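You operate a simulated robot arm through the tools that you are given. There is no shell and no other tool.

You run a simulated robot arm. Do the job below in one go: nothing can be reset, and whatever is moved stays where it is left.

TASK
Put things in order on the rollers before the lift-up section. At the end: the yellow small wax block stands where the blue test gauge stood; the blue test gauge stands where the beige short prop stood; the silver coil cylinder is on the small grey carton (marked "ELBOWS"); the beige short prop from the rollers before the lift-up section stands on top of the brown tall clay block; whatever was shut is shut again. Leave all else as you found it, and nothing knocked over.

Only the result counts: the job must be done as asked and must still hold three seconds after the hand-in. Knocking over, shifting, dropping, spilling or breaking anything else fails it.

THE ROBOT
A 6-joint arm with a two-finger parallel gripper, fixed in place. Base frame: the origin is at the foot of the arm, x ahead of it, y to its left, z up; the work surface is at about z = 0. Units: cm, degrees, N and s.
With the tool pointing down near the work surface it reaches from about 14 to 58 cm from the base axis. Its first joint turns from -66.0 to 66.0 degrees. Payload 2.1 kg.
The TCP is the grasp point between the finger pads, 3 cm short of the fingertips. In the tool frame z runs along the fingers and y along their closing line. The gripper opens to 9.4 cm. The fingers are 2.8 cm wide and 1 cm thick; the gripper's body (5 by 9.6 cm) begins 5.5 cm behind the TCP.
Orientation is that of the tool frame in the base frame, as a unit quaternion [w, x, y, z]. With the fingers straight down and closing along the base's y, the tool's x points along the base's -x, its y along +y and its z along -z.

THE INTERFACE
- The arm moves only by the tool nudge_tool. Its arguments are lists of equal length, an entry for each row: "turn": the turn, a rotation vector about the tool's x, y, z in degrees, a list of three; "dp": the shift along the tool's x, y, z in cm, a list of three; "hand": the gripper command, from -1 (fully open) to 1 (shut), values between in proportion. In form: {"turn": [[rx, ry, rz], ...], "dp": [[x, y, z], ...], "hand": [hand, ...]}. A call has 1 to 20 rows; each row shifts and turns the commanded pose from where the row before left it, along the tool's axes as they then stand. Rows are played at 5 a second. More than 5 cm and 8.6 degrees between two rows, or a gripper value outside its range, and nothing of the call is played. Where a pose cannot be reached the arm comes as near as it can. A force on the tool above 40 N (or 10 N above the force at the start of the call, whichever is more), or a blocked arm, ends the call early, and 0.2 s more pass. The fingers move at their own pace (about 7.2 cm/s each) and stop on an object; they squeeze with about 44 N. The grip force told is the motor's: it shows also when the fingers shut on nothing. Time passes only in rows, and 0.2 s behind the last, so rows that do not move let the fingers close. The reply holds the time, the measured pose of the TCP, the force on the tool along the base axes, the opening and the grip force, in the units named above and with some noise, with the torque about the TCP (base axes, N m) and any sound that the robot's microphone picked up.
- Cameras (640 x 400 px; columns grow to the right, rows downward): "scene" is fixed at [6.4, -37.64, 49.49]; the picture's right is [0.69, -0.72, 0.00], its down [-0.33, -0.32, -0.89] and it looks along [0.64, 0.62, -0.45] (base axes); focal length 323 px, centre (320, 200). "wrist" rides on the gripper at [7.6, 1.4, -10.2] in the tool frame; the picture's right is [-0.18, 0.98, 0.00], its down [-0.75, -0.14, -0.64] and it looks along [-0.63, -0.12, 0.77] (tool axes); focal length 243 px, centre (320, 200). There is no depth. A picture from a camera that has moved, and an enlarged one, comes with that camera's place and axes in the base frame and with its lens.
- camera(camera): a new picture of that camera. No time passes.
- enlarge(camera, box): a new picture of the part [left, top, right, bottom] of that camera's present view, enlarged. No time passes.
- finish_job(): hands the job in; it is judged then, once.

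Nothing tells you positions but the pictures and the camera data. Unless the task says otherwise, let go and move clear before handing in.

The tools are called after "Emit:" as name(argument=value, ...) on one line, values as JSON. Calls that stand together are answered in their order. nudge_tool: Moves the arm, as the interface text tells. Its arguments: {"type":"object","properties":{"turn":{"type":"array","items":{"type":"array","items":{"type":"number"}}},"dp":{"type":"array","items":{"type":"array","items":{"type":"number"}}},"hand":{"type":"array","items":{"type":"number"}}},"required":["turn","dp","hand"]} The other tools are called the same way: camera (camera) takes a picture; enlarge (camera, box) takes an enlarged picture of a part of a camera's view; finish_job () hands the job in.

At the start:

```text
t: 0.0
position: [28.08, -1.33, 26.7]
tcp_rot: [0.001, 0.0, 1.0, 0.0]
force: [0.3, -0.2, -0.8]
wrist_torque: [0.04, 0.01, -0.03]
opening: 9.4
grip_force: 0.1
```

scene: 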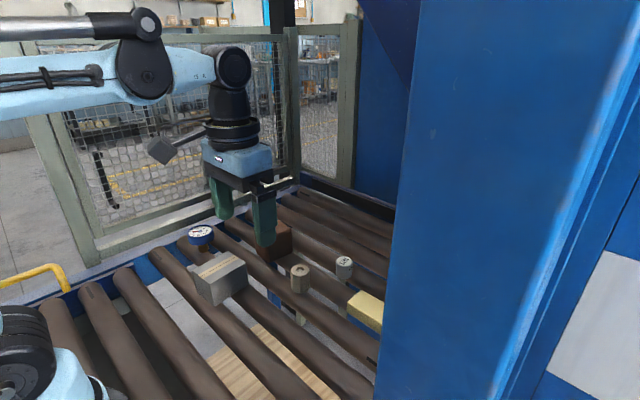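
wrist: 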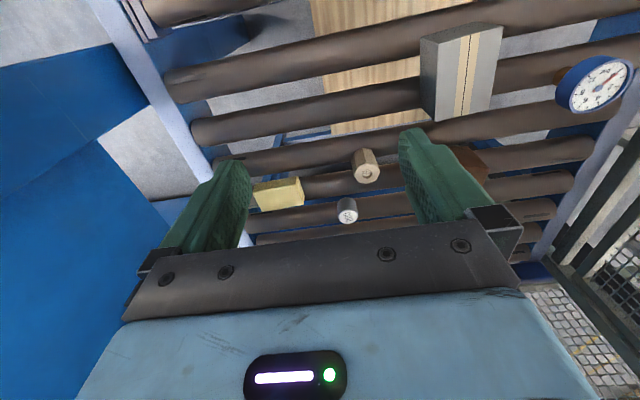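

I see rollers with a grey carton, a blue gauge, a brown block partly behind the gripper, a beige prop, a silver cylinder and a yellow block. I'll look closer before moving.

Emit:
enlarge(camera="scene", box=[170, 200, 410, 350])

Emit:
enlarge(camera="wrist", box=[240, 0, 640, 250])

Emit:
enlarge(camera="scene", box=[0, 200, 320, 400])

```text
2.67 times, centred on (290, 275) of scene
camera zoom: at [6.4, -37.64, 49.49], right [0.69, -0.72, 0.0], down [-0.33, -0.32, -0.89], along [0.64, 0.62, -0.45], focal length 862 px, centre (400, 0)
```

zoom: 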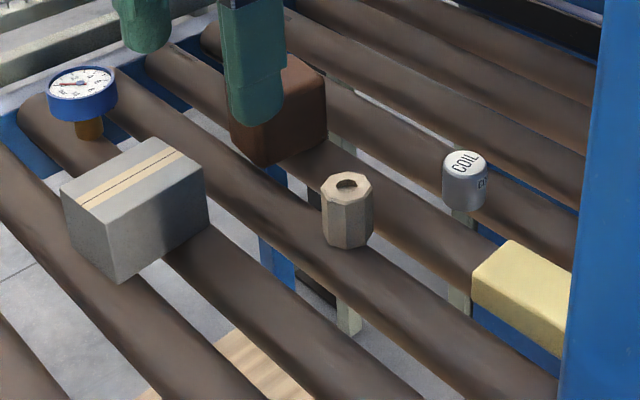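

```text
1.60 times, centred on (440, 125) of wrist
camera zoom: at [20.67, 0.14, 36.92], right [0.18, 0.98, 0.0], down [0.75, -0.14, 0.64], along [0.63, -0.12, -0.77], focal length 388 px, centre (128, 320)
```

zoom: 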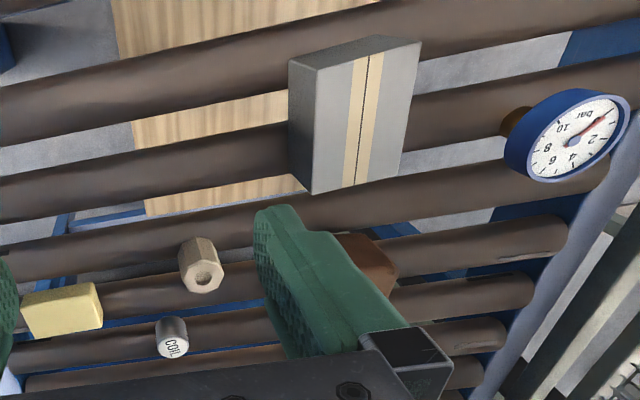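

```text
2.00 times, centred on (160, 300) of scene
camera zoom: at [6.4, -37.64, 49.49], right [0.69, -0.72, 0.0], down [-0.33, -0.32, -0.89], along [0.64, 0.62, -0.45], focal length 646 px, centre (640, 0)
```

zoom: 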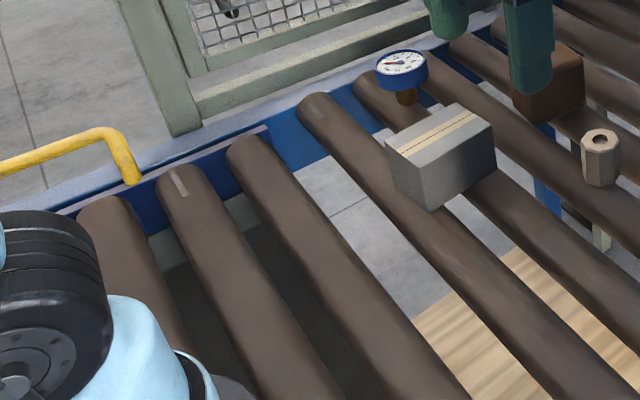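

The gauge is at roughly (34.5, 30), the prop at (42, 3), the coil at (52, -1) and the yellow block at (46, -12). Next I move back and aside to see the hidden areas with the wrist camera.

Emit:
nudge_tool(turn=[[0, 0, 0], [0, 0, 0], [0, 0, 0]], dp=[[3, -2.5, -1], [3, -2.5, -1], [0, 0, 0]], hand=[-1, -1, -1])

```text
t: 0.8
position: [22.16, -6.58, 28.9]
tcp_rot: [-0.001, 0.0, 1.0, 0.001]
force: [-0.1, -0.3, 0.7]
wrist_torque: [-0.04, 0.03, -0.01]
opening: 9.37
grip_force: 0.0
```

I have moved back to get a clearer view. Taking both cameras now.

Emit:
camera(camera="wrist")

Emit:
camera(camera="scene")

Emit:
enlarge(camera="scene", box=[170, 180, 410, 330])

```text
taken
camera wrist: at [14.66, -5.16, 39.17], right [0.18, 0.98, 0.0], down [0.75, -0.14, 0.64], along [0.63, -0.12, -0.77], focal length 243 px, centre (320, 200)
```

wrist: 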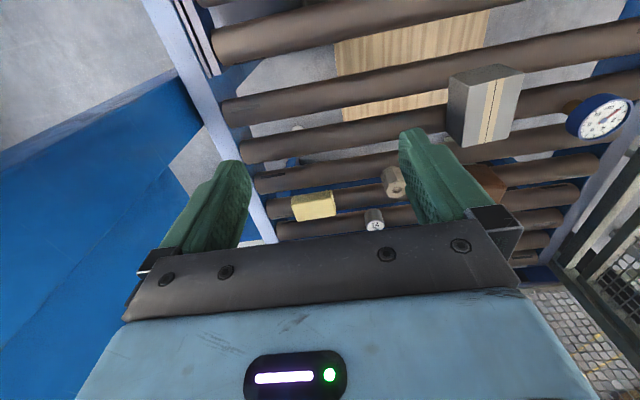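

```text
taken
```

scene: 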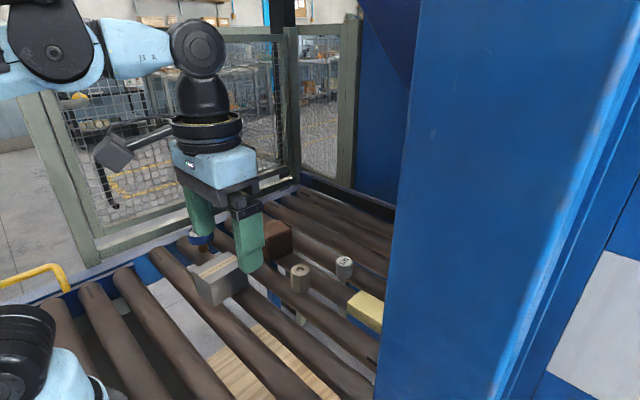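

```text
2.67 times, centred on (290, 255) of scene
camera zoom: at [6.4, -37.64, 49.49], right [0.69, -0.72, 0.0], down [-0.33, -0.32, -0.89], along [0.64, 0.62, -0.45], focal length 862 px, centre (400, 53)
```

zoom: 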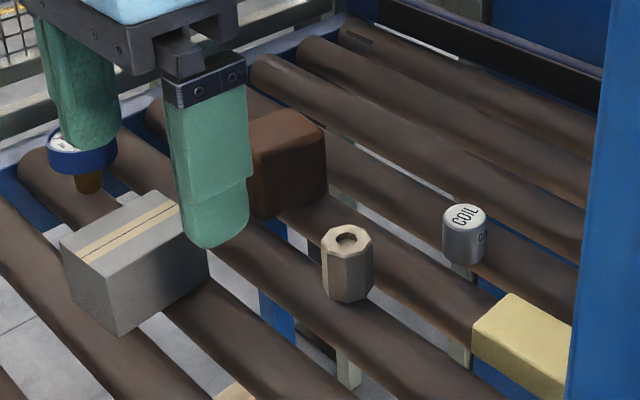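

A small light spot shows between the rollers near the yellow block, so I'll enlarge several parts of the view.

Emit:
enlarge(camera="wrist", box=[220, 90, 420, 240])

Emit:
enlarge(camera="wrist", box=[420, 40, 640, 240])

Emit:
enlarge(camera="scene", box=[260, 280, 400, 400])

```text
2.67 times, centred on (320, 165) of wrist
camera zoom: at [14.66, -5.16, 39.17], right [0.18, 0.98, 0.0], down [0.75, -0.14, 0.64], along [0.63, -0.12, -0.77], focal length 647 px, centre (320, 293)
```

zoom: 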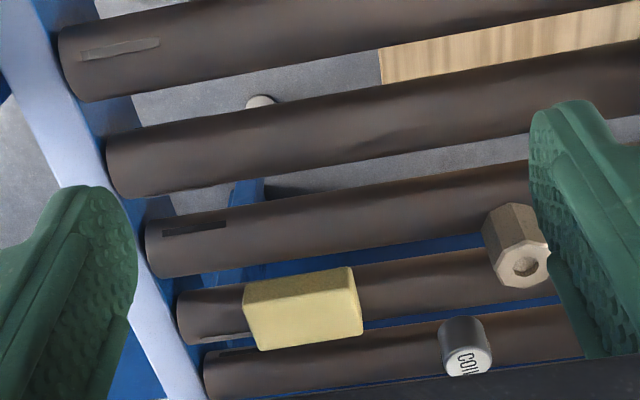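

```text
2.00 times, centred on (530, 140) of wrist
camera zoom: at [14.66, -5.16, 39.17], right [0.18, 0.98, 0.0], down [0.75, -0.14, 0.64], along [0.63, -0.12, -0.77], focal length 485 px, centre (-100, 320)
```

zoom: 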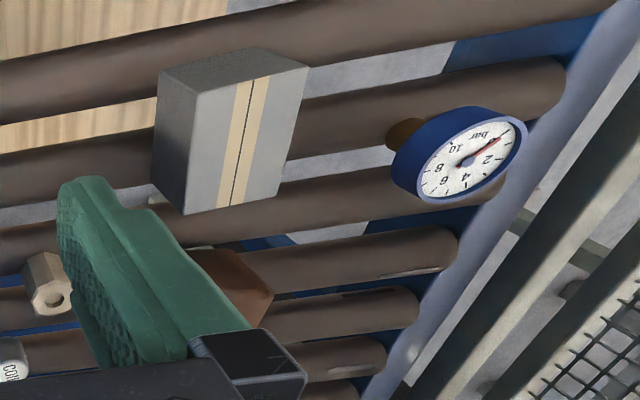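

```text
3.33 times, centred on (330, 340) of scene
camera zoom: at [6.4, -37.64, 49.49], right [0.69, -0.72, 0.0], down [-0.33, -0.32, -0.89], along [0.64, 0.62, -0.45], focal length 1077 px, centre (287, -267)
```

zoom: 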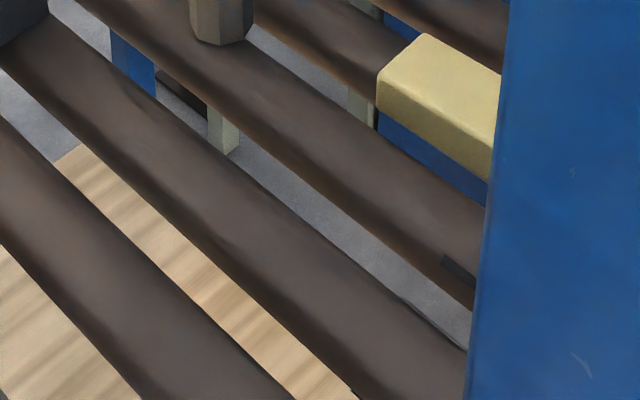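

The objects are all visible and there is only one carton. I'll hover near the prop and brown block at a safe height for accurate close views.

Emit:
nudge_tool(turn=[[0, 0, 0], [0, 0, 0], [0, 0, 0], [0, 0, 0], [0, 0, 0]], dp=[[-3.5, 2.5, 2], [-3.5, 2.5, 2], [-3.5, 2.5, 2], [-3.5, 2.5, 2], [0, 0, 0]], hand=[-1, -1, -1, -1, -1])

Emit:
camera(camera="wrist")

Emit:
camera(camera="scene")

```text
t: 2.0
position: [36.35, 3.48, 20.69]
tcp_rot: [0.0, 0.001, 1.0, 0.0]
force: [-0.2, -0.1, 0.8]
wrist_torque: [-0.01, 0.02, -0.03]
opening: 9.4
grip_force: 0.1
```

```text
taken
camera wrist: at [28.82, 4.91, 30.94], right [0.19, 0.98, 0.0], down [0.75, -0.14, 0.64], along [0.63, -0.12, -0.77], focal length 243 px, centre (320, 200)
```

wrist: 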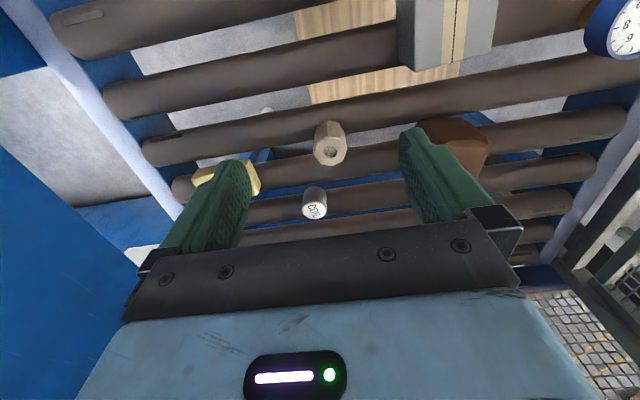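

```text
taken
```

scene: 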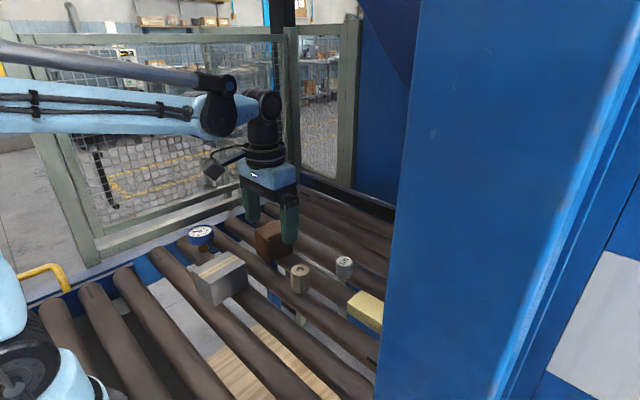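

Now the scene camera has a clear view of nearly everything. I'll enlarge both views to measure.

Emit:
enlarge(camera="scene", box=[180, 210, 300, 310])

Emit:
enlarge(camera="scene", box=[270, 240, 400, 340])

Emit:
enlarge(camera="wrist", box=[240, 90, 400, 230])

Emit:
enlarge(camera="wrist", box=[380, 0, 640, 200])

```text
4.00 times, centred on (240, 260) of scene
camera zoom: at [6.4, -37.64, 49.49], right [0.69, -0.72, 0.0], down [-0.33, -0.32, -0.89], along [0.64, 0.62, -0.45], focal length 1293 px, centre (640, -40)
```

zoom: 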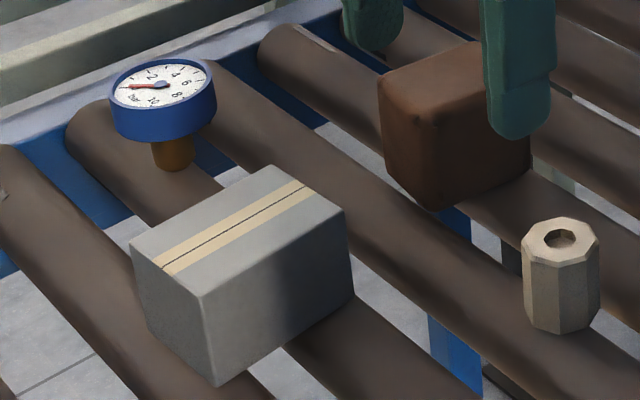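

```text
4.00 times, centred on (335, 290) of scene
camera zoom: at [6.4, -37.64, 49.49], right [0.69, -0.72, 0.0], down [-0.33, -0.32, -0.89], along [0.64, 0.62, -0.45], focal length 1293 px, centre (260, -160)
```

zoom: 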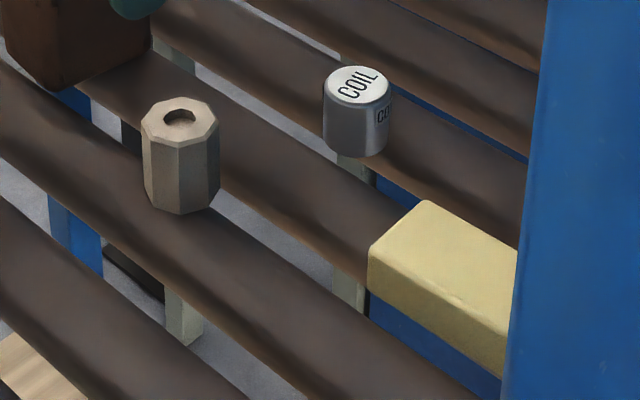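

```text
2.86 times, centred on (320, 160) of wrist
camera zoom: at [28.82, 4.91, 30.94], right [0.19, 0.98, 0.0], down [0.75, -0.14, 0.64], along [0.63, -0.12, -0.77], focal length 693 px, centre (320, 314)
```

zoom: 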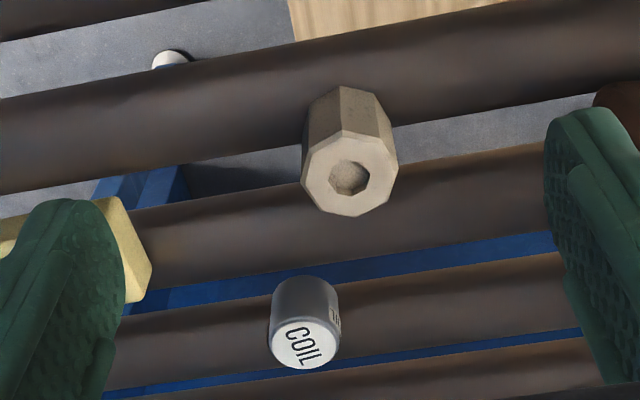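

```text
2.00 times, centred on (510, 100) of wrist
camera zoom: at [28.82, 4.91, 30.94], right [0.19, 0.98, 0.0], down [0.75, -0.14, 0.64], along [0.63, -0.12, -0.77], focal length 485 px, centre (-60, 400)
```

zoom: 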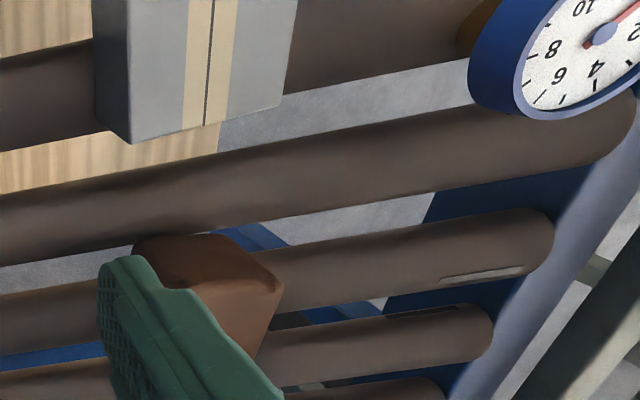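

Estimates so far: prop (42.9, 3.5), coil (52.9, -0.7), gauge (35, 31.9), carton centre (30.8, 15.3), brown block (47, 17.8) and yellow block (46.5, -12.4). I'll come down over the prop for a closer look.

Emit:
nudge_tool(turn=[[0, 0, 0], [0, 0, 0], [0, 0, 0], [0, 0, 0]], dp=[[-3.2, 0, 3], [-3.2, 0, 3], [0, 0, 2], [0, 0, 0]], hand=[-1, -1, -1, -1])

Emit:
camera(camera="wrist")

Emit:
enlarge(camera="scene", box=[240, 200, 400, 320])

```text
t: 3.0
position: [42.77, 3.65, 12.88]
tcp_rot: [0.0, 0.0, 1.0, 0.0]
force: [0.2, -0.1, -0.9]
wrist_torque: [0.0, 0.02, 0.02]
opening: 9.4
grip_force: 0.0
```

```text
taken
camera wrist: at [35.3, 5.04, 23.12], right [0.18, 0.98, 0.0], down [0.75, -0.14, 0.64], along [0.63, -0.12, -0.77], focal length 243 px, centre (320, 200)
```

wrist: 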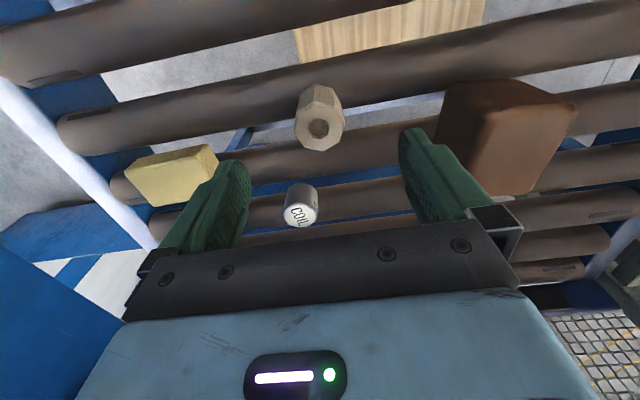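

```text
3.33 times, centred on (320, 260) of scene
camera zoom: at [6.4, -37.64, 49.49], right [0.69, -0.72, 0.0], down [-0.33, -0.32, -0.89], along [0.64, 0.62, -0.45], focal length 1077 px, centre (320, 0)
```

zoom: 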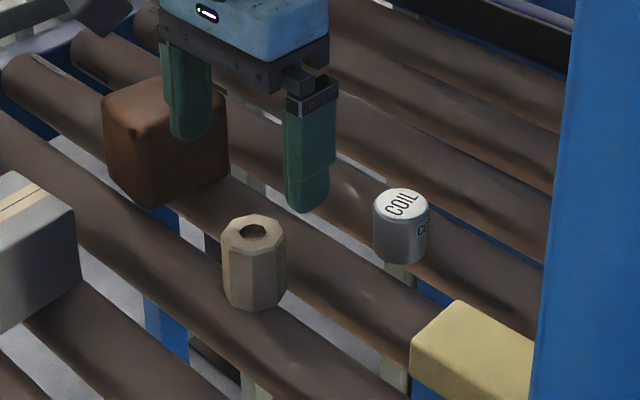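

The prop top projects to about (43.0, 3.45). I'll enlarge this wrist view to measure the brown block and the yellow block.

Emit:
enlarge(camera="wrist", box=[400, 60, 600, 220])

Emit:
enlarge(camera="wrist", box=[100, 120, 260, 240])

Emit:
enlarge(camera="wrist", box=[260, 70, 380, 240])

```text
2.50 times, centred on (500, 140) of wrist
camera zoom: at [35.3, 5.04, 23.12], right [0.18, 0.98, 0.0], down [0.75, -0.14, 0.64], along [0.63, -0.12, -0.77], focal length 606 px, centre (-130, 350)
```

zoom: 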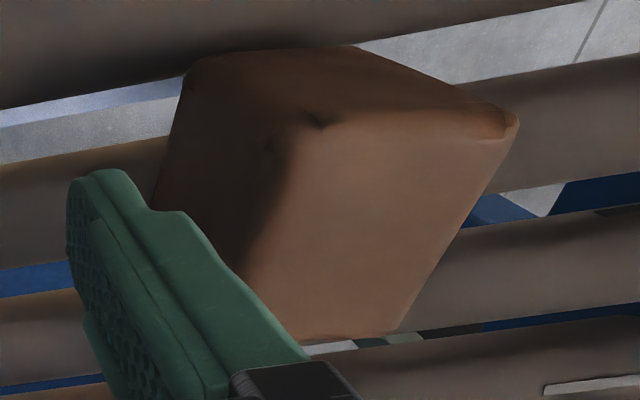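

```text
3.33 times, centred on (180, 180) of wrist
camera zoom: at [35.3, 5.04, 23.12], right [0.18, 0.98, 0.0], down [0.75, -0.14, 0.64], along [0.63, -0.12, -0.77], focal length 809 px, centre (787, 267)
```

zoom: 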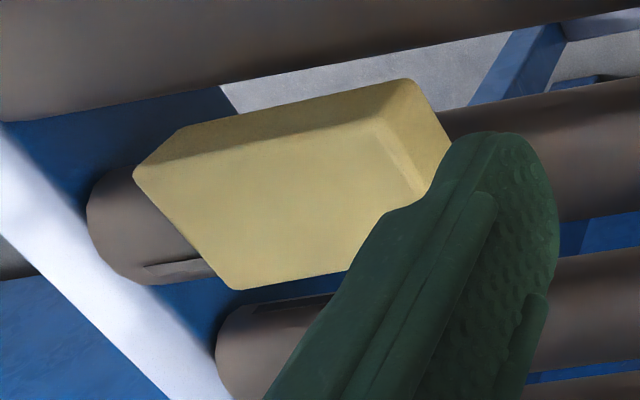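

```text
2.35 times, centred on (320, 155) of wrist
camera zoom: at [35.3, 5.04, 23.12], right [0.18, 0.98, 0.0], down [0.75, -0.14, 0.64], along [0.63, -0.12, -0.77], focal length 571 px, centre (320, 306)
```

zoom: 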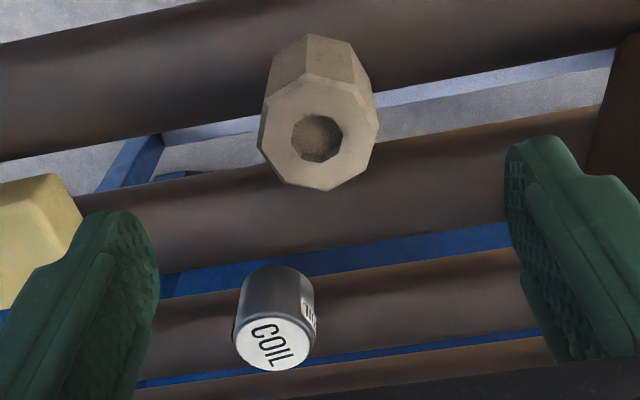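

The prop is at (43.0, 3.45) with its top at about 4.7, and the brown block top is centred near (47.3, 18.2) at z of about 6.4. I lower over the prop and grip it.

Emit:
nudge_tool(turn=[[0, 0, 0], [0, 0, 0], [0, 0, 0], [0, 0, 0]], dp=[[-0.15, -0.15, 3], [0, 0, 3], [0, 0, 2.6], [0, 0, 0]], hand=[-1, -1, -1, -1])

Emit:
camera(camera="wrist")

Emit:
enlarge(camera="scene", box=[240, 200, 400, 320])

```text
t: 4.0
position: [42.82, 3.7, 4.22]
tcp_rot: [0.0, 0.0, 1.0, 0.0]
force: [-0.1, -0.2, 0.1]
wrist_torque: [-0.01, -0.03, -0.02]
opening: 9.42
grip_force: 0.1
```

```text
taken
camera wrist: at [35.27, 5.09, 14.42], right [0.18, 0.98, 0.0], down [0.75, -0.14, 0.64], along [0.63, -0.12, -0.77], focal length 243 px, centre (320, 200)
```

wrist: 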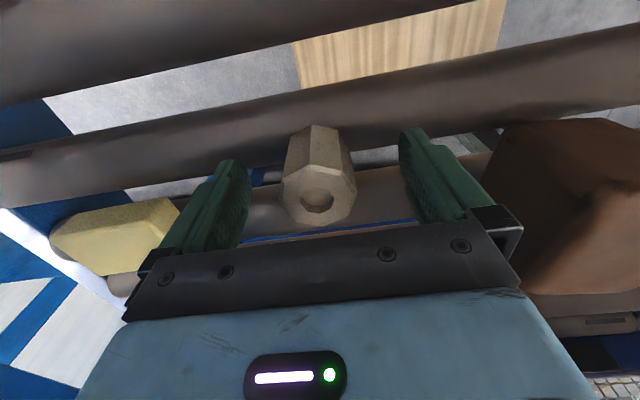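

```text
3.33 times, centred on (320, 260) of scene
camera zoom: at [6.4, -37.64, 49.49], right [0.69, -0.72, 0.0], down [-0.33, -0.32, -0.89], along [0.64, 0.62, -0.45], focal length 1077 px, centre (320, 0)
```

zoom: 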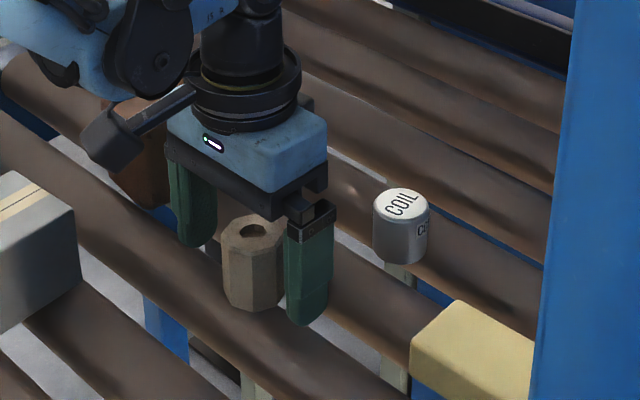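

The prop sits between the fingers, with its centre at about (43.2, 3.45). I close the gripper.

Emit:
nudge_tool(turn=[[0, 0, 0], [0, 0, 0], [0, 0, 0], [0, 0, 0], [0, 0, 0]], dp=[[-0.2, 0, 0], [0, 0, 0], [0, 0, 0], [0, 0, 0], [0, 0, 0]], hand=[-0.4, 0.2, 1, 1, 1])

Emit:
camera(camera="wrist")

Emit:
enlarge(camera="scene", box=[240, 200, 400, 320])

```text
t: 5.2
position: [42.95, 3.56, 4.25]
tcp_rot: [0.001, 0.0, 1.0, 0.0]
force: [-0.3, -0.2, 0.1]
wrist_torque: [-0.02, 0.04, -0.01]
opening: 4.07
grip_force: 44.2
```

```text
taken
camera wrist: at [35.44, 5.02, 14.46], right [0.18, 0.98, 0.0], down [0.75, -0.14, 0.64], along [0.63, -0.12, -0.77], focal length 243 px, centre (320, 200)
```

wrist: 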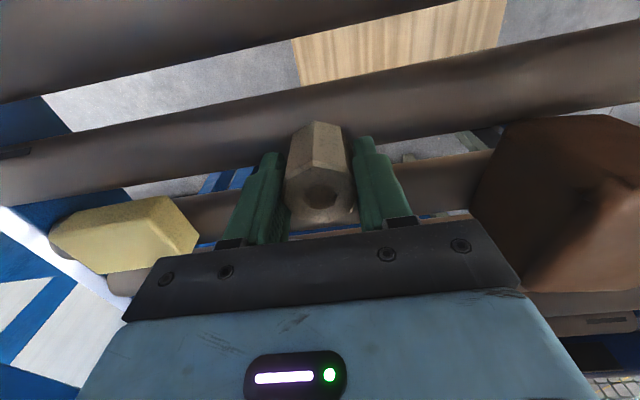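

```text
3.33 times, centred on (320, 260) of scene
camera zoom: at [6.4, -37.64, 49.49], right [0.69, -0.72, 0.0], down [-0.33, -0.32, -0.89], along [0.64, 0.62, -0.45], focal length 1077 px, centre (320, 0)
```

zoom: 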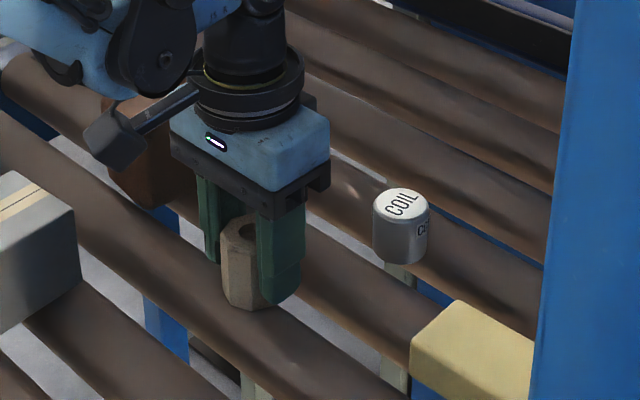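

The prop is gripped at an opening of 4.07. I lift it and carry it over the brown block.

Emit:
nudge_tool(turn=[[0, 0, 0], [0, 0, 0], [0, 0, 0], [0, 0, 0], [0, 0, 0], [0, 0, 0], [0, 0, 0], [0, 0, 0], [0, 0, 0]], dp=[[0, 0, -2], [0, 0, -4], [0, 0, -4], [-1, 3.5, 0], [-1, 3.5, 0], [-1, 3.5, 0], [-1, 3.5, 0], [0, 0.7, 0], [0, 0, 0]], hand=[1, 1, 1, 1, 1, 1, 1, 1, 1])

Emit:
camera(camera="wrist")

Emit:
enlarge(camera="scene", box=[200, 180, 360, 300])

```text
t: 7.2
position: [46.93, 18.3, 14.17]
tcp_rot: [0.0, 0.001, 1.0, 0.0]
force: [-0.4, -0.1, -0.3]
wrist_torque: [0.01, 0.0, 0.0]
opening: 4.07
grip_force: 44.1
```

```text
taken
camera wrist: at [39.42, 19.73, 24.33], right [0.18, 0.98, 0.0], down [0.75, -0.14, 0.64], along [0.63, -0.12, -0.77], focal length 243 px, centre (320, 200)
```

wrist: 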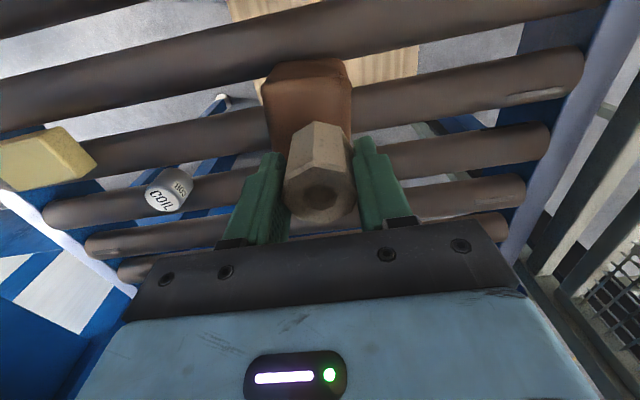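

```text
3.33 times, centred on (280, 240) of scene
camera zoom: at [6.4, -37.64, 49.49], right [0.69, -0.72, 0.0], down [-0.33, -0.32, -0.89], along [0.64, 0.62, -0.45], focal length 1077 px, centre (453, 67)
```

zoom: 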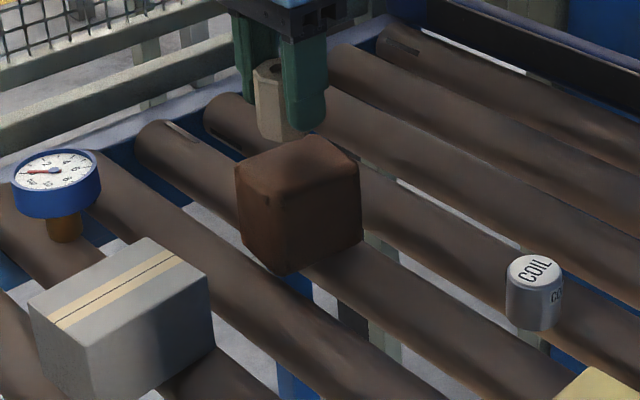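

The brown block is now fully visible, with its top centre at about (47.2, 18.0). I lower the prop carefully towards it.

Emit:
nudge_tool(turn=[[0, 0, 0], [0, 0, 0], [0, 0, 0]], dp=[[0, -0.2, 1.5], [0, 0, 1.4], [0, 0, 0]], hand=[1, 1, 1])

Emit:
enlarge(camera="scene", box=[220, 180, 340, 280])

Emit:
camera(camera="wrist")

```text
t: 8.0
position: [46.84, 18.15, 11.35]
tcp_rot: [0.001, 0.001, 1.0, 0.0]
force: [2.1, 0.8, 28.5]
wrist_torque: [0.2, -0.08, -0.01]
opening: 4.1
grip_force: 43.4
```

```text
4.00 times, centred on (280, 230) of scene
camera zoom: at [6.38, -37.65, 49.49], right [0.69, -0.72, 0.0], down [-0.33, -0.32, -0.89], along [0.64, 0.62, -0.45], focal length 1293 px, centre (480, 80)
```

zoom: 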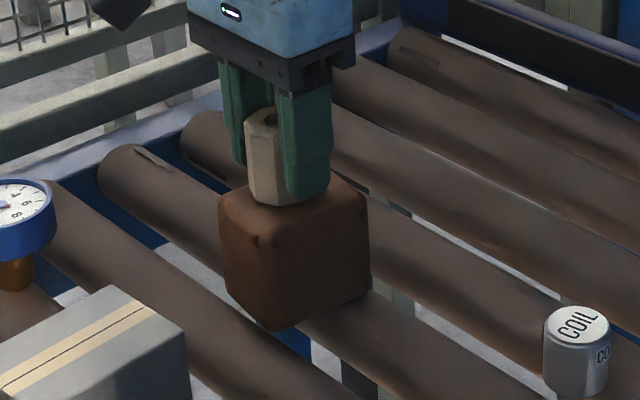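

```text
taken
camera wrist: at [39.33, 19.52, 21.57], right [0.18, 0.98, 0.0], down [0.75, -0.14, 0.64], along [0.63, -0.12, -0.77], focal length 243 px, centre (320, 200)
```

wrist: 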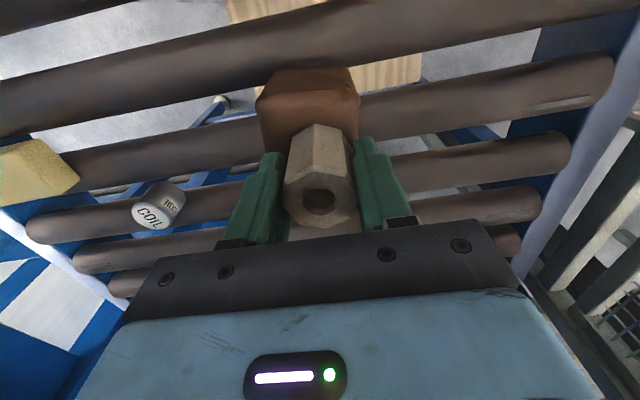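

Contact came at about z 11.3, so the block is near 7 cm tall. I ease off slightly and check the placement in close-up before letting go.

Emit:
nudge_tool(turn=[[0, 0, 0], [0, 0, 0]], dp=[[0, 0, -0.15], [0, 0, 0]], hand=[1, 1])

Emit:
enlarge(camera="scene", box=[260, 190, 330, 270])

Emit:
enlarge(camera="wrist", box=[240, 50, 400, 250])

```text
t: 8.6
position: [46.87, 18.0, 11.42]
tcp_rot: [0.0, 0.0, 1.0, 0.001]
force: [-0.3, -0.4, -0.4]
wrist_torque: [-0.03, 0.01, 0.01]
opening: 4.08
grip_force: 44.0
```

```text
5.00 times, centred on (295, 230) of scene
camera zoom: at [6.4, -37.64, 49.49], right [0.69, -0.72, 0.0], down [-0.33, -0.32, -0.89], along [0.64, 0.62, -0.45], focal length 1616 px, centre (445, 50)
```

zoom: 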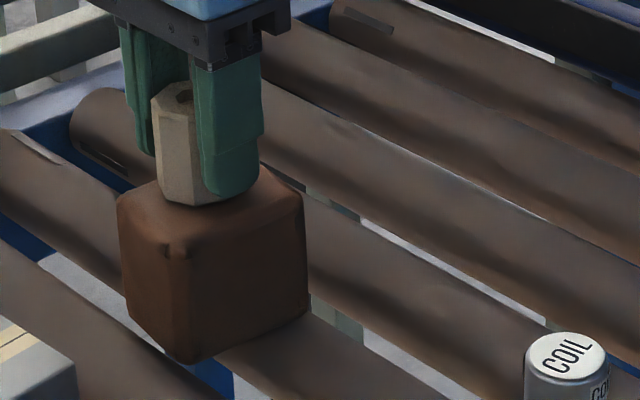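

```text
2.00 times, centred on (320, 150) of wrist
camera zoom: at [39.41, 19.5, 21.64], right [0.18, 0.98, 0.0], down [0.75, -0.14, 0.64], along [0.63, -0.12, -0.77], focal length 485 px, centre (320, 300)
```

zoom: 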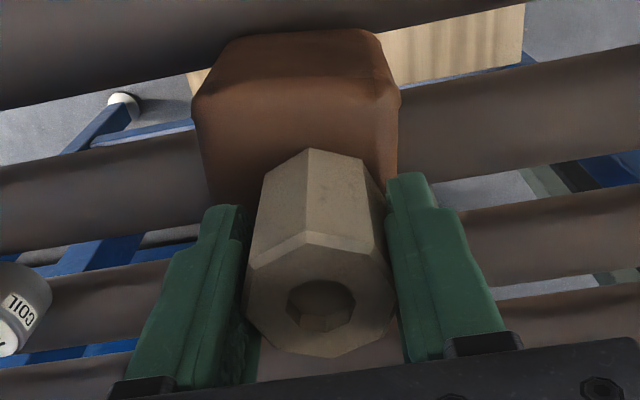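

The prop is about 0.4 cm off the block's centre in y. I lift slightly, shift it over, set it down again and check the force.

Emit:
nudge_tool(turn=[[0, 0, 0], [0, 0, 0], [0, 0, 0], [0, 0, 0]], dp=[[0, 0, -0.4], [0, -0.4, 0], [0, 0, 0.44], [0, 0, 0]], hand=[1, 1, 1, 1])

```text
t: 9.6
position: [46.86, 17.49, 11.27]
tcp_rot: [0.0, 0.001, 1.0, 0.0]
force: [0.5, -1.3, 12.8]
wrist_torque: [-0.1, -0.03, 0.02]
opening: 4.08
grip_force: 44.3
```

There is light contact of 12.8 N. I ease off by half a millimetre and open the fingers.

Emit:
nudge_tool(turn=[[0, 0, 0], [0, 0, 0], [0, 0, 0], [0, 0, 0]], dp=[[0, 0, -0.05], [0, 0, 0], [0, 0, 0], [0, 0, 0]], hand=[1, -0.1, -0.6, -1])

Emit:
enlarge(camera="scene", box=[240, 170, 340, 270])

Emit:
enlarge(camera="wrist", box=[200, 50, 440, 250])

```text
t: 10.6
position: [46.97, 17.62, 11.42]
tcp_rot: [0.0, 0.0, 1.0, 0.0]
force: [-0.5, 0.6, 1.1]
wrist_torque: [0.04, 0.0, 0.0]
opening: 9.39
grip_force: 0.0
```

```text
4.00 times, centred on (290, 220) of scene
camera zoom: at [6.4, -37.64, 49.49], right [0.69, -0.72, 0.0], down [-0.33, -0.32, -0.89], along [0.64, 0.62, -0.45], focal length 1293 px, centre (440, 120)
```

zoom: 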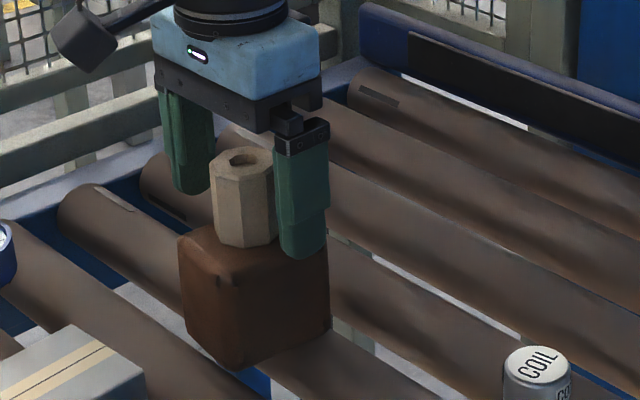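

```text
2.00 times, centred on (320, 150) of wrist
camera zoom: at [39.45, 19.07, 21.55], right [0.18, 0.98, 0.0], down [0.75, -0.14, 0.64], along [0.63, -0.12, -0.77], focal length 485 px, centre (320, 300)
```

zoom: 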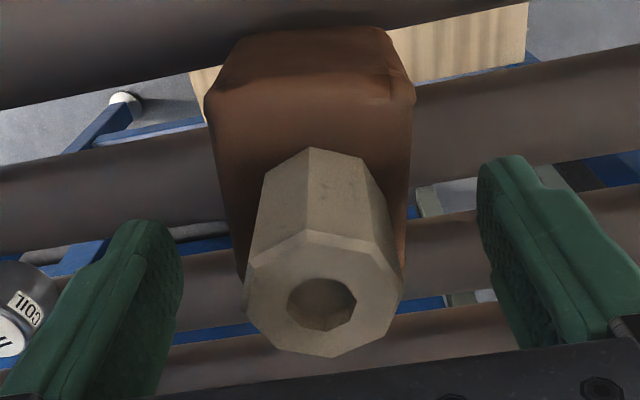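

The prop stands on the brown block. I rise straight up, then move over the gauge at about (35, 31.9).

Emit:
nudge_tool(turn=[[0, 0, 0], [0, 0, 0], [0, 0, 0], [0, 0, 0], [0, 0, 0], [0, 0, 0], [0, 0, 0], [0, 0, 0], [0, 0, 0]], dp=[[0, 0, -2], [0, 0, -3.5], [0, 0, -3.5], [2.4, 2.8, 0], [2.4, 2.8, 0], [2.4, 2.8, 0], [2.4, 2.8, 0], [2.4, 2.8, 0], [0, 0, 0]], hand=[-1, -1, -1, -1, -1, -1, -1, -1, -1])

Emit:
camera(camera="wrist")

Emit:
camera(camera="scene")

```text
t: 12.6
position: [34.92, 31.73, 20.31]
tcp_rot: [0.0, 0.0, 1.0, 0.0]
force: [-0.5, -0.7, -0.1]
wrist_torque: [-0.03, 0.02, -0.02]
opening: 9.41
grip_force: 0.0
```

```text
taken
camera wrist: at [27.35, 33.18, 30.46], right [0.18, 0.98, 0.0], down [0.75, -0.14, 0.64], along [0.63, -0.12, -0.77], focal length 243 px, centre (320, 200)
```

wrist: 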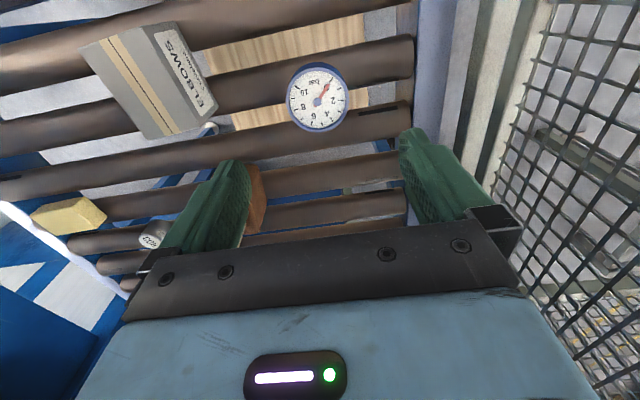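

```text
taken
```

scene: 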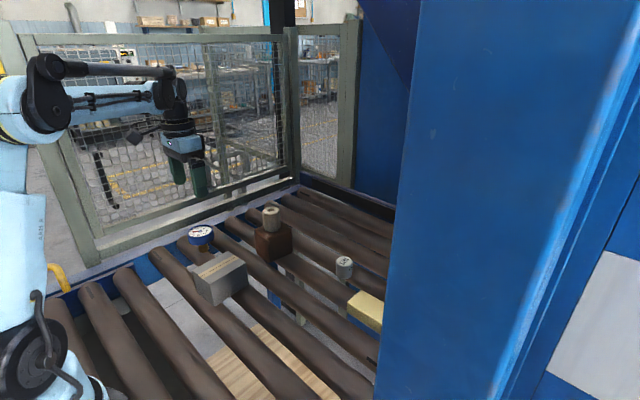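

The carton carries the ELBOWS mark on its far side. I'll zoom in on the gauge to pin down its position.

Emit:
enlarge(camera="wrist", box=[260, 50, 380, 150])

Emit:
enlarge(camera="scene", box=[180, 190, 300, 290])

Emit:
enlarge(camera="wrist", box=[70, 10, 270, 150])

```text
4.00 times, centred on (320, 100) of wrist
camera zoom: at [27.35, 33.18, 30.46], right [0.18, 0.98, 0.0], down [0.75, -0.14, 0.64], along [0.63, -0.12, -0.77], focal length 970 px, centre (320, 600)
```

zoom: 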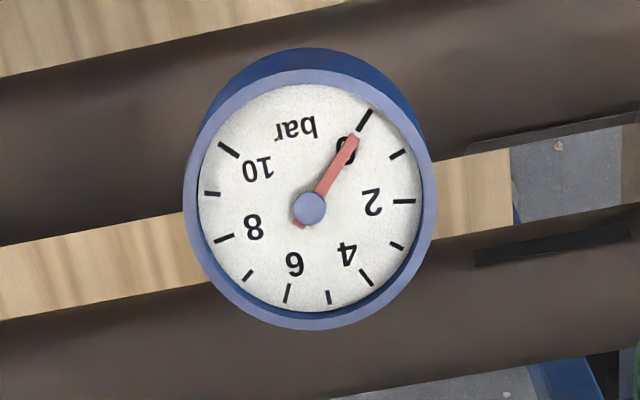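

```text
4.00 times, centred on (240, 240) of scene
camera zoom: at [6.4, -37.64, 49.49], right [0.69, -0.72, 0.0], down [-0.33, -0.32, -0.89], along [0.64, 0.62, -0.45], focal length 1293 px, centre (640, 40)
```

zoom: 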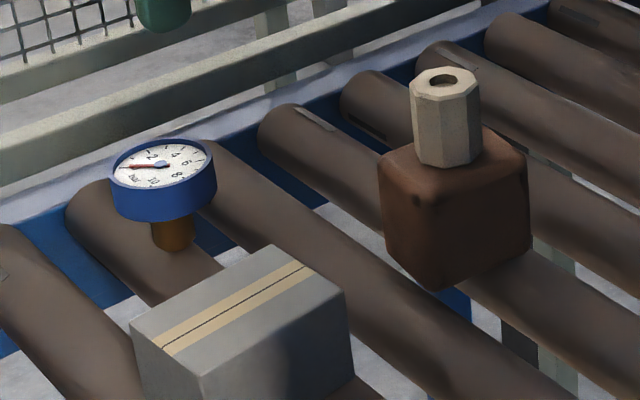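

```text
2.86 times, centred on (170, 80) of wrist
camera zoom: at [27.35, 33.18, 30.46], right [0.18, 0.98, 0.0], down [0.75, -0.14, 0.64], along [0.63, -0.12, -0.77], focal length 693 px, centre (749, 543)
```

zoom: 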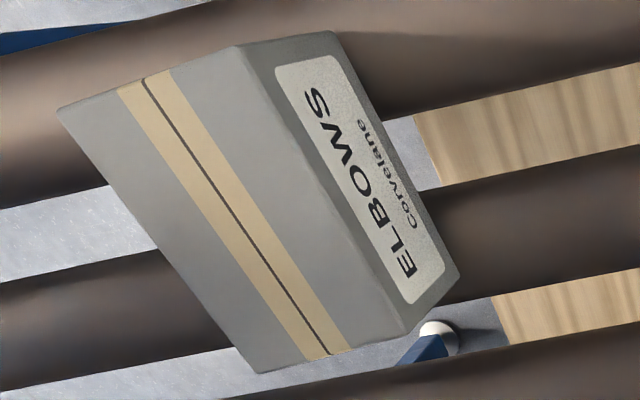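

The gauge centre is at (35.0, 31.5) and its top is at about 5.7. I descend partway and check the alignment.

Emit:
nudge_tool(turn=[[0, 0, 0], [0, 0, 0], [0, 0, 0], [0, 0, 0], [0, 0, 0]], dp=[[0, -0.12, 3.5], [0, 0, 3.5], [0, 0, 3], [0, 0, 1.5], [0, 0, 0]], hand=[-1, -1, -1, -1, -1])

Emit:
camera(camera="wrist")

Emit:
enlarge(camera="scene", box=[150, 170, 270, 270])

```text
t: 13.8
position: [34.85, 31.57, 8.7]
tcp_rot: [-0.001, 0.0, 1.0, -0.001]
force: [0.3, 0.1, -0.2]
wrist_torque: [0.01, 0.0, -0.01]
opening: 9.4
grip_force: 0.0
```

```text
taken
camera wrist: at [27.36, 32.99, 19.03], right [0.18, 0.98, 0.0], down [0.75, -0.14, 0.64], along [0.63, -0.12, -0.77], focal length 243 px, centre (320, 200)
```

wrist: 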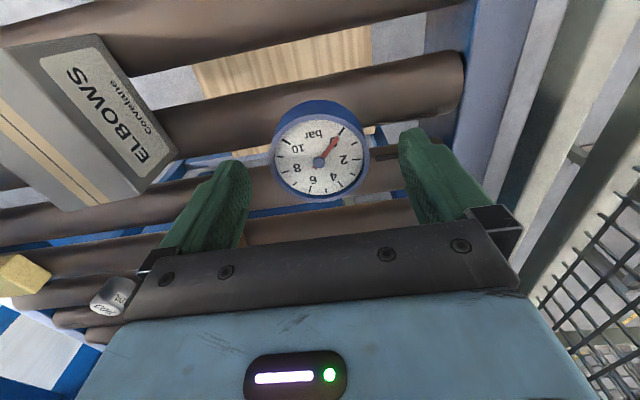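

```text
4.00 times, centred on (210, 220) of scene
camera zoom: at [6.4, -37.64, 49.49], right [0.69, -0.72, 0.0], down [-0.33, -0.32, -0.89], along [0.64, 0.62, -0.45], focal length 1293 px, centre (760, 120)
```

zoom: 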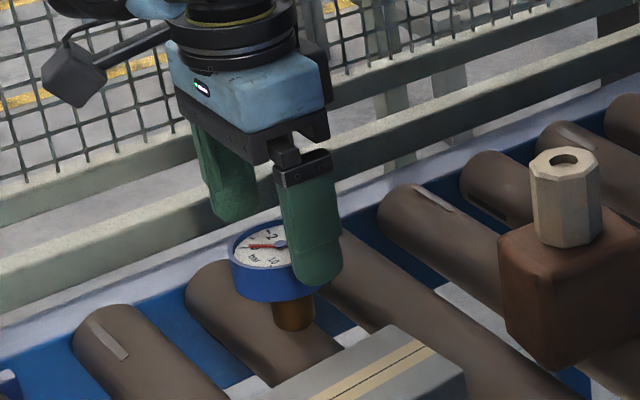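

The gauge is centred between the fingers. I lower to z of about 4.8 and close on the dial rim.

Emit:
nudge_tool(turn=[[0, 0, 0], [0, 0, 0], [0, 0, 0], [0, 0, 0], [0, 0, 0], [0, 0, 0], [0, 0, 0]], dp=[[-0.15, 0, 2], [0, 0, 2], [0, 0, 0], [0, 0, 0], [0, 0, 0], [0, 0, 0], [0, 0, 0]], hand=[-1, -1, -1, -0.4, 0.3, 1, 1])

Emit:
camera(camera="wrist")

Emit:
enlarge(camera="scene", box=[150, 170, 270, 270])

```text
t: 15.4
position: [35.17, 31.46, 4.75]
tcp_rot: [0.0, 0.0, 1.0, 0.0]
force: [-0.8, -0.2, -0.4]
wrist_torque: [0.0, -0.02, 0.03]
opening: 6.22
grip_force: 44.1
```

```text
taken
camera wrist: at [27.62, 32.85, 15.05], right [0.18, 0.98, 0.0], down [0.75, -0.14, 0.64], along [0.63, -0.12, -0.77], focal length 243 px, centre (320, 200)
```

wrist: 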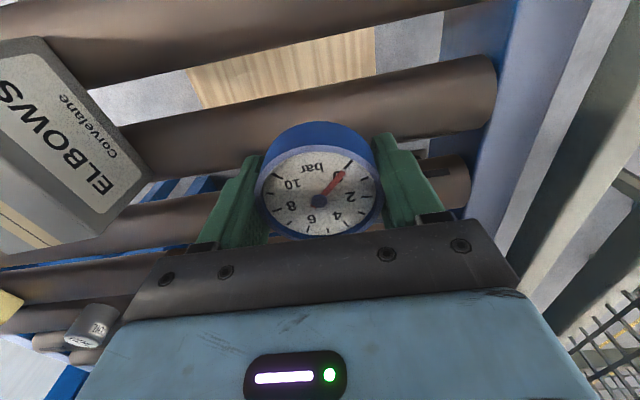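

```text
4.00 times, centred on (210, 220) of scene
camera zoom: at [6.4, -37.64, 49.49], right [0.69, -0.72, 0.0], down [-0.33, -0.32, -0.89], along [0.64, 0.62, -0.45], focal length 1293 px, centre (760, 120)
```

zoom: 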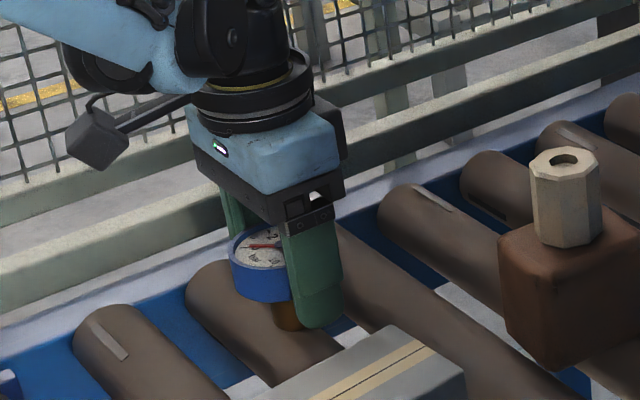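

The gauge is gripped at an opening of 6.22, with the TCP at about (35.1, 31.5). I lift it, carry it along x=35 away from the brown block, then go out to the prop's old spot.

Emit:
nudge_tool(turn=[[0, 0, 0], [0, 0, 0], [0, 0, 0], [0, 0, 0], [0, 0, 0], [0, 0, 0], [0, 0, 0], [0, 0, 0], [0, 0, 0], [0, 0, 0], [0, 0, 0], [0, 0, 0], [0, 0, 0], [0, 0, 0]], dp=[[0, 0, -1.5], [0, 0, -3], [0, 0, -3], [0, 0, -2.5], [0, -3.5, 0], [0, -3.5, 0], [0, -3.5, 0], [0, -3.5, 0], [0, -3.5, 0], [0, -3.5, 0], [0, -3.5, 0], [0, -3.5, 0], [0, 0, 0], [0, 0, 0]], hand=[1, 1, 1, 1, 1, 1, 1, 1, 1, 1, 1, 1, 1, 1])

Emit:
nudge_tool(turn=[[0, 0, 0], [0, 0, 0], [0, 0, 0], [0, 0, 0]], dp=[[-2.7, 0, 0], [-2.7, 0, 0], [-2.65, 0, 0], [0, 0, 0]], hand=[1, 1, 1, 1])

Emit:
camera(camera="wrist")

Emit:
camera(camera="scene")

```text
t: 18.4
position: [35.48, 3.58, 14.82]
tcp_rot: [0.001, 0.001, 1.0, -0.001]
force: [-0.2, -0.7, -1.5]
wrist_torque: [0.03, 0.0, 0.02]
opening: 6.2
grip_force: 44.4
```

```text
t: 19.4
position: [43.44, 3.57, 14.58]
tcp_rot: [-0.001, 0.0, 1.0, 0.0]
force: [0.5, 0.1, -1.5]
wrist_torque: [0.01, 0.0, -0.01]
opening: 6.19
grip_force: 43.4
```

```text
taken
camera wrist: at [35.94, 4.97, 24.92], right [0.18, 0.98, 0.0], down [0.75, -0.14, 0.64], along [0.63, -0.12, -0.77], focal length 243 px, centre (320, 200)
```

wrist: 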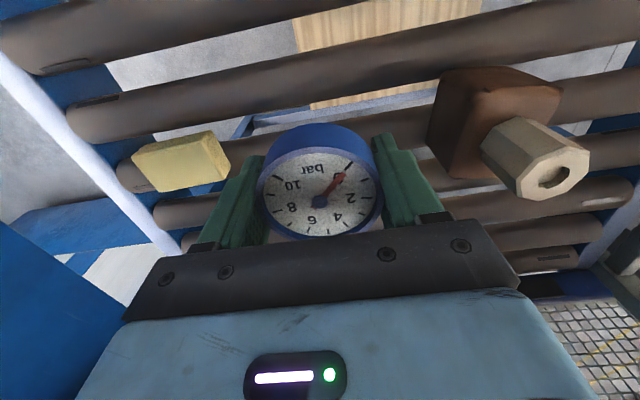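

```text
taken
```

scene: 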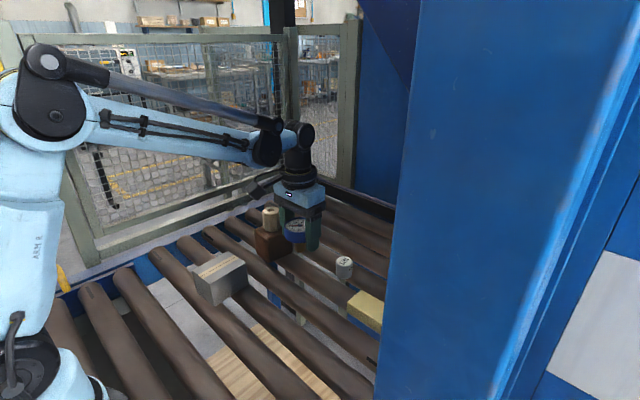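

The gauge is over the prop's old spot, within about 0.1 cm. I lower it nearly to the surface, then check.

Emit:
nudge_tool(turn=[[0, 0, 0], [0, 0, 0], [0, 0, 0], [0, 0, 0], [0, 0, 0]], dp=[[-0.1, 0, 3], [0, 0, 3], [0, 0, 2.5], [0, 0, 1.1], [0, 0, 0]], hand=[1, 1, 1, 1, 1])

Emit:
enlarge(camera="scene", box=[240, 200, 400, 320])

```text
t: 20.6
position: [43.35, 3.61, 5.04]
tcp_rot: [0.0, 0.0, 1.0, 0.0]
force: [1.2, -0.1, -1.8]
wrist_torque: [0.03, -0.04, -0.04]
opening: 6.2
grip_force: 44.3
```

```text
3.33 times, centred on (320, 260) of scene
camera zoom: at [6.4, -37.64, 49.49], right [0.69, -0.72, 0.0], down [-0.33, -0.32, -0.89], along [0.64, 0.62, -0.45], focal length 1077 px, centre (320, 0)
```

zoom: 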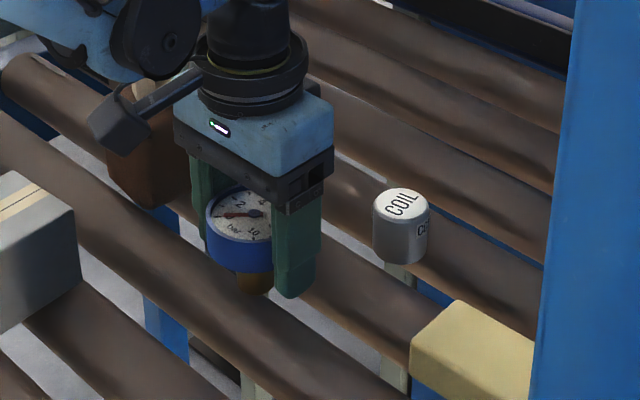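

It is just above the surface. I creep down in small steps while watching the force.

Emit:
nudge_tool(turn=[[0, 0, 0], [0, 0, 0], [0, 0, 0]], dp=[[0, 0, 0.15], [0, 0, 0.1], [0, 0, 0]], hand=[1, 1, 1])

```text
t: 21.4
position: [43.29, 3.62, 4.68]
tcp_rot: [0.0, 0.0, 1.0, -0.001]
force: [0.5, -0.5, -1.9]
wrist_torque: [0.01, 0.0, -0.01]
opening: 6.17
grip_force: 43.8
```

No contact yet, so I continue in small steps.

Emit:
nudge_tool(turn=[[0, 0, 0], [0, 0, 0], [0, 0, 0]], dp=[[0, 0, 0.1], [0, 0, 0.05], [0, 0, 0]], hand=[1, 1, 1])

```text
t: 22.2
position: [43.18, 3.59, 4.92]
tcp_rot: [0.0, -0.001, 1.0, 0.0]
force: [-1.3, 0.2, 23.6]
wrist_torque: [-0.09, -0.07, 0.0]
opening: 6.18
grip_force: 43.2
```

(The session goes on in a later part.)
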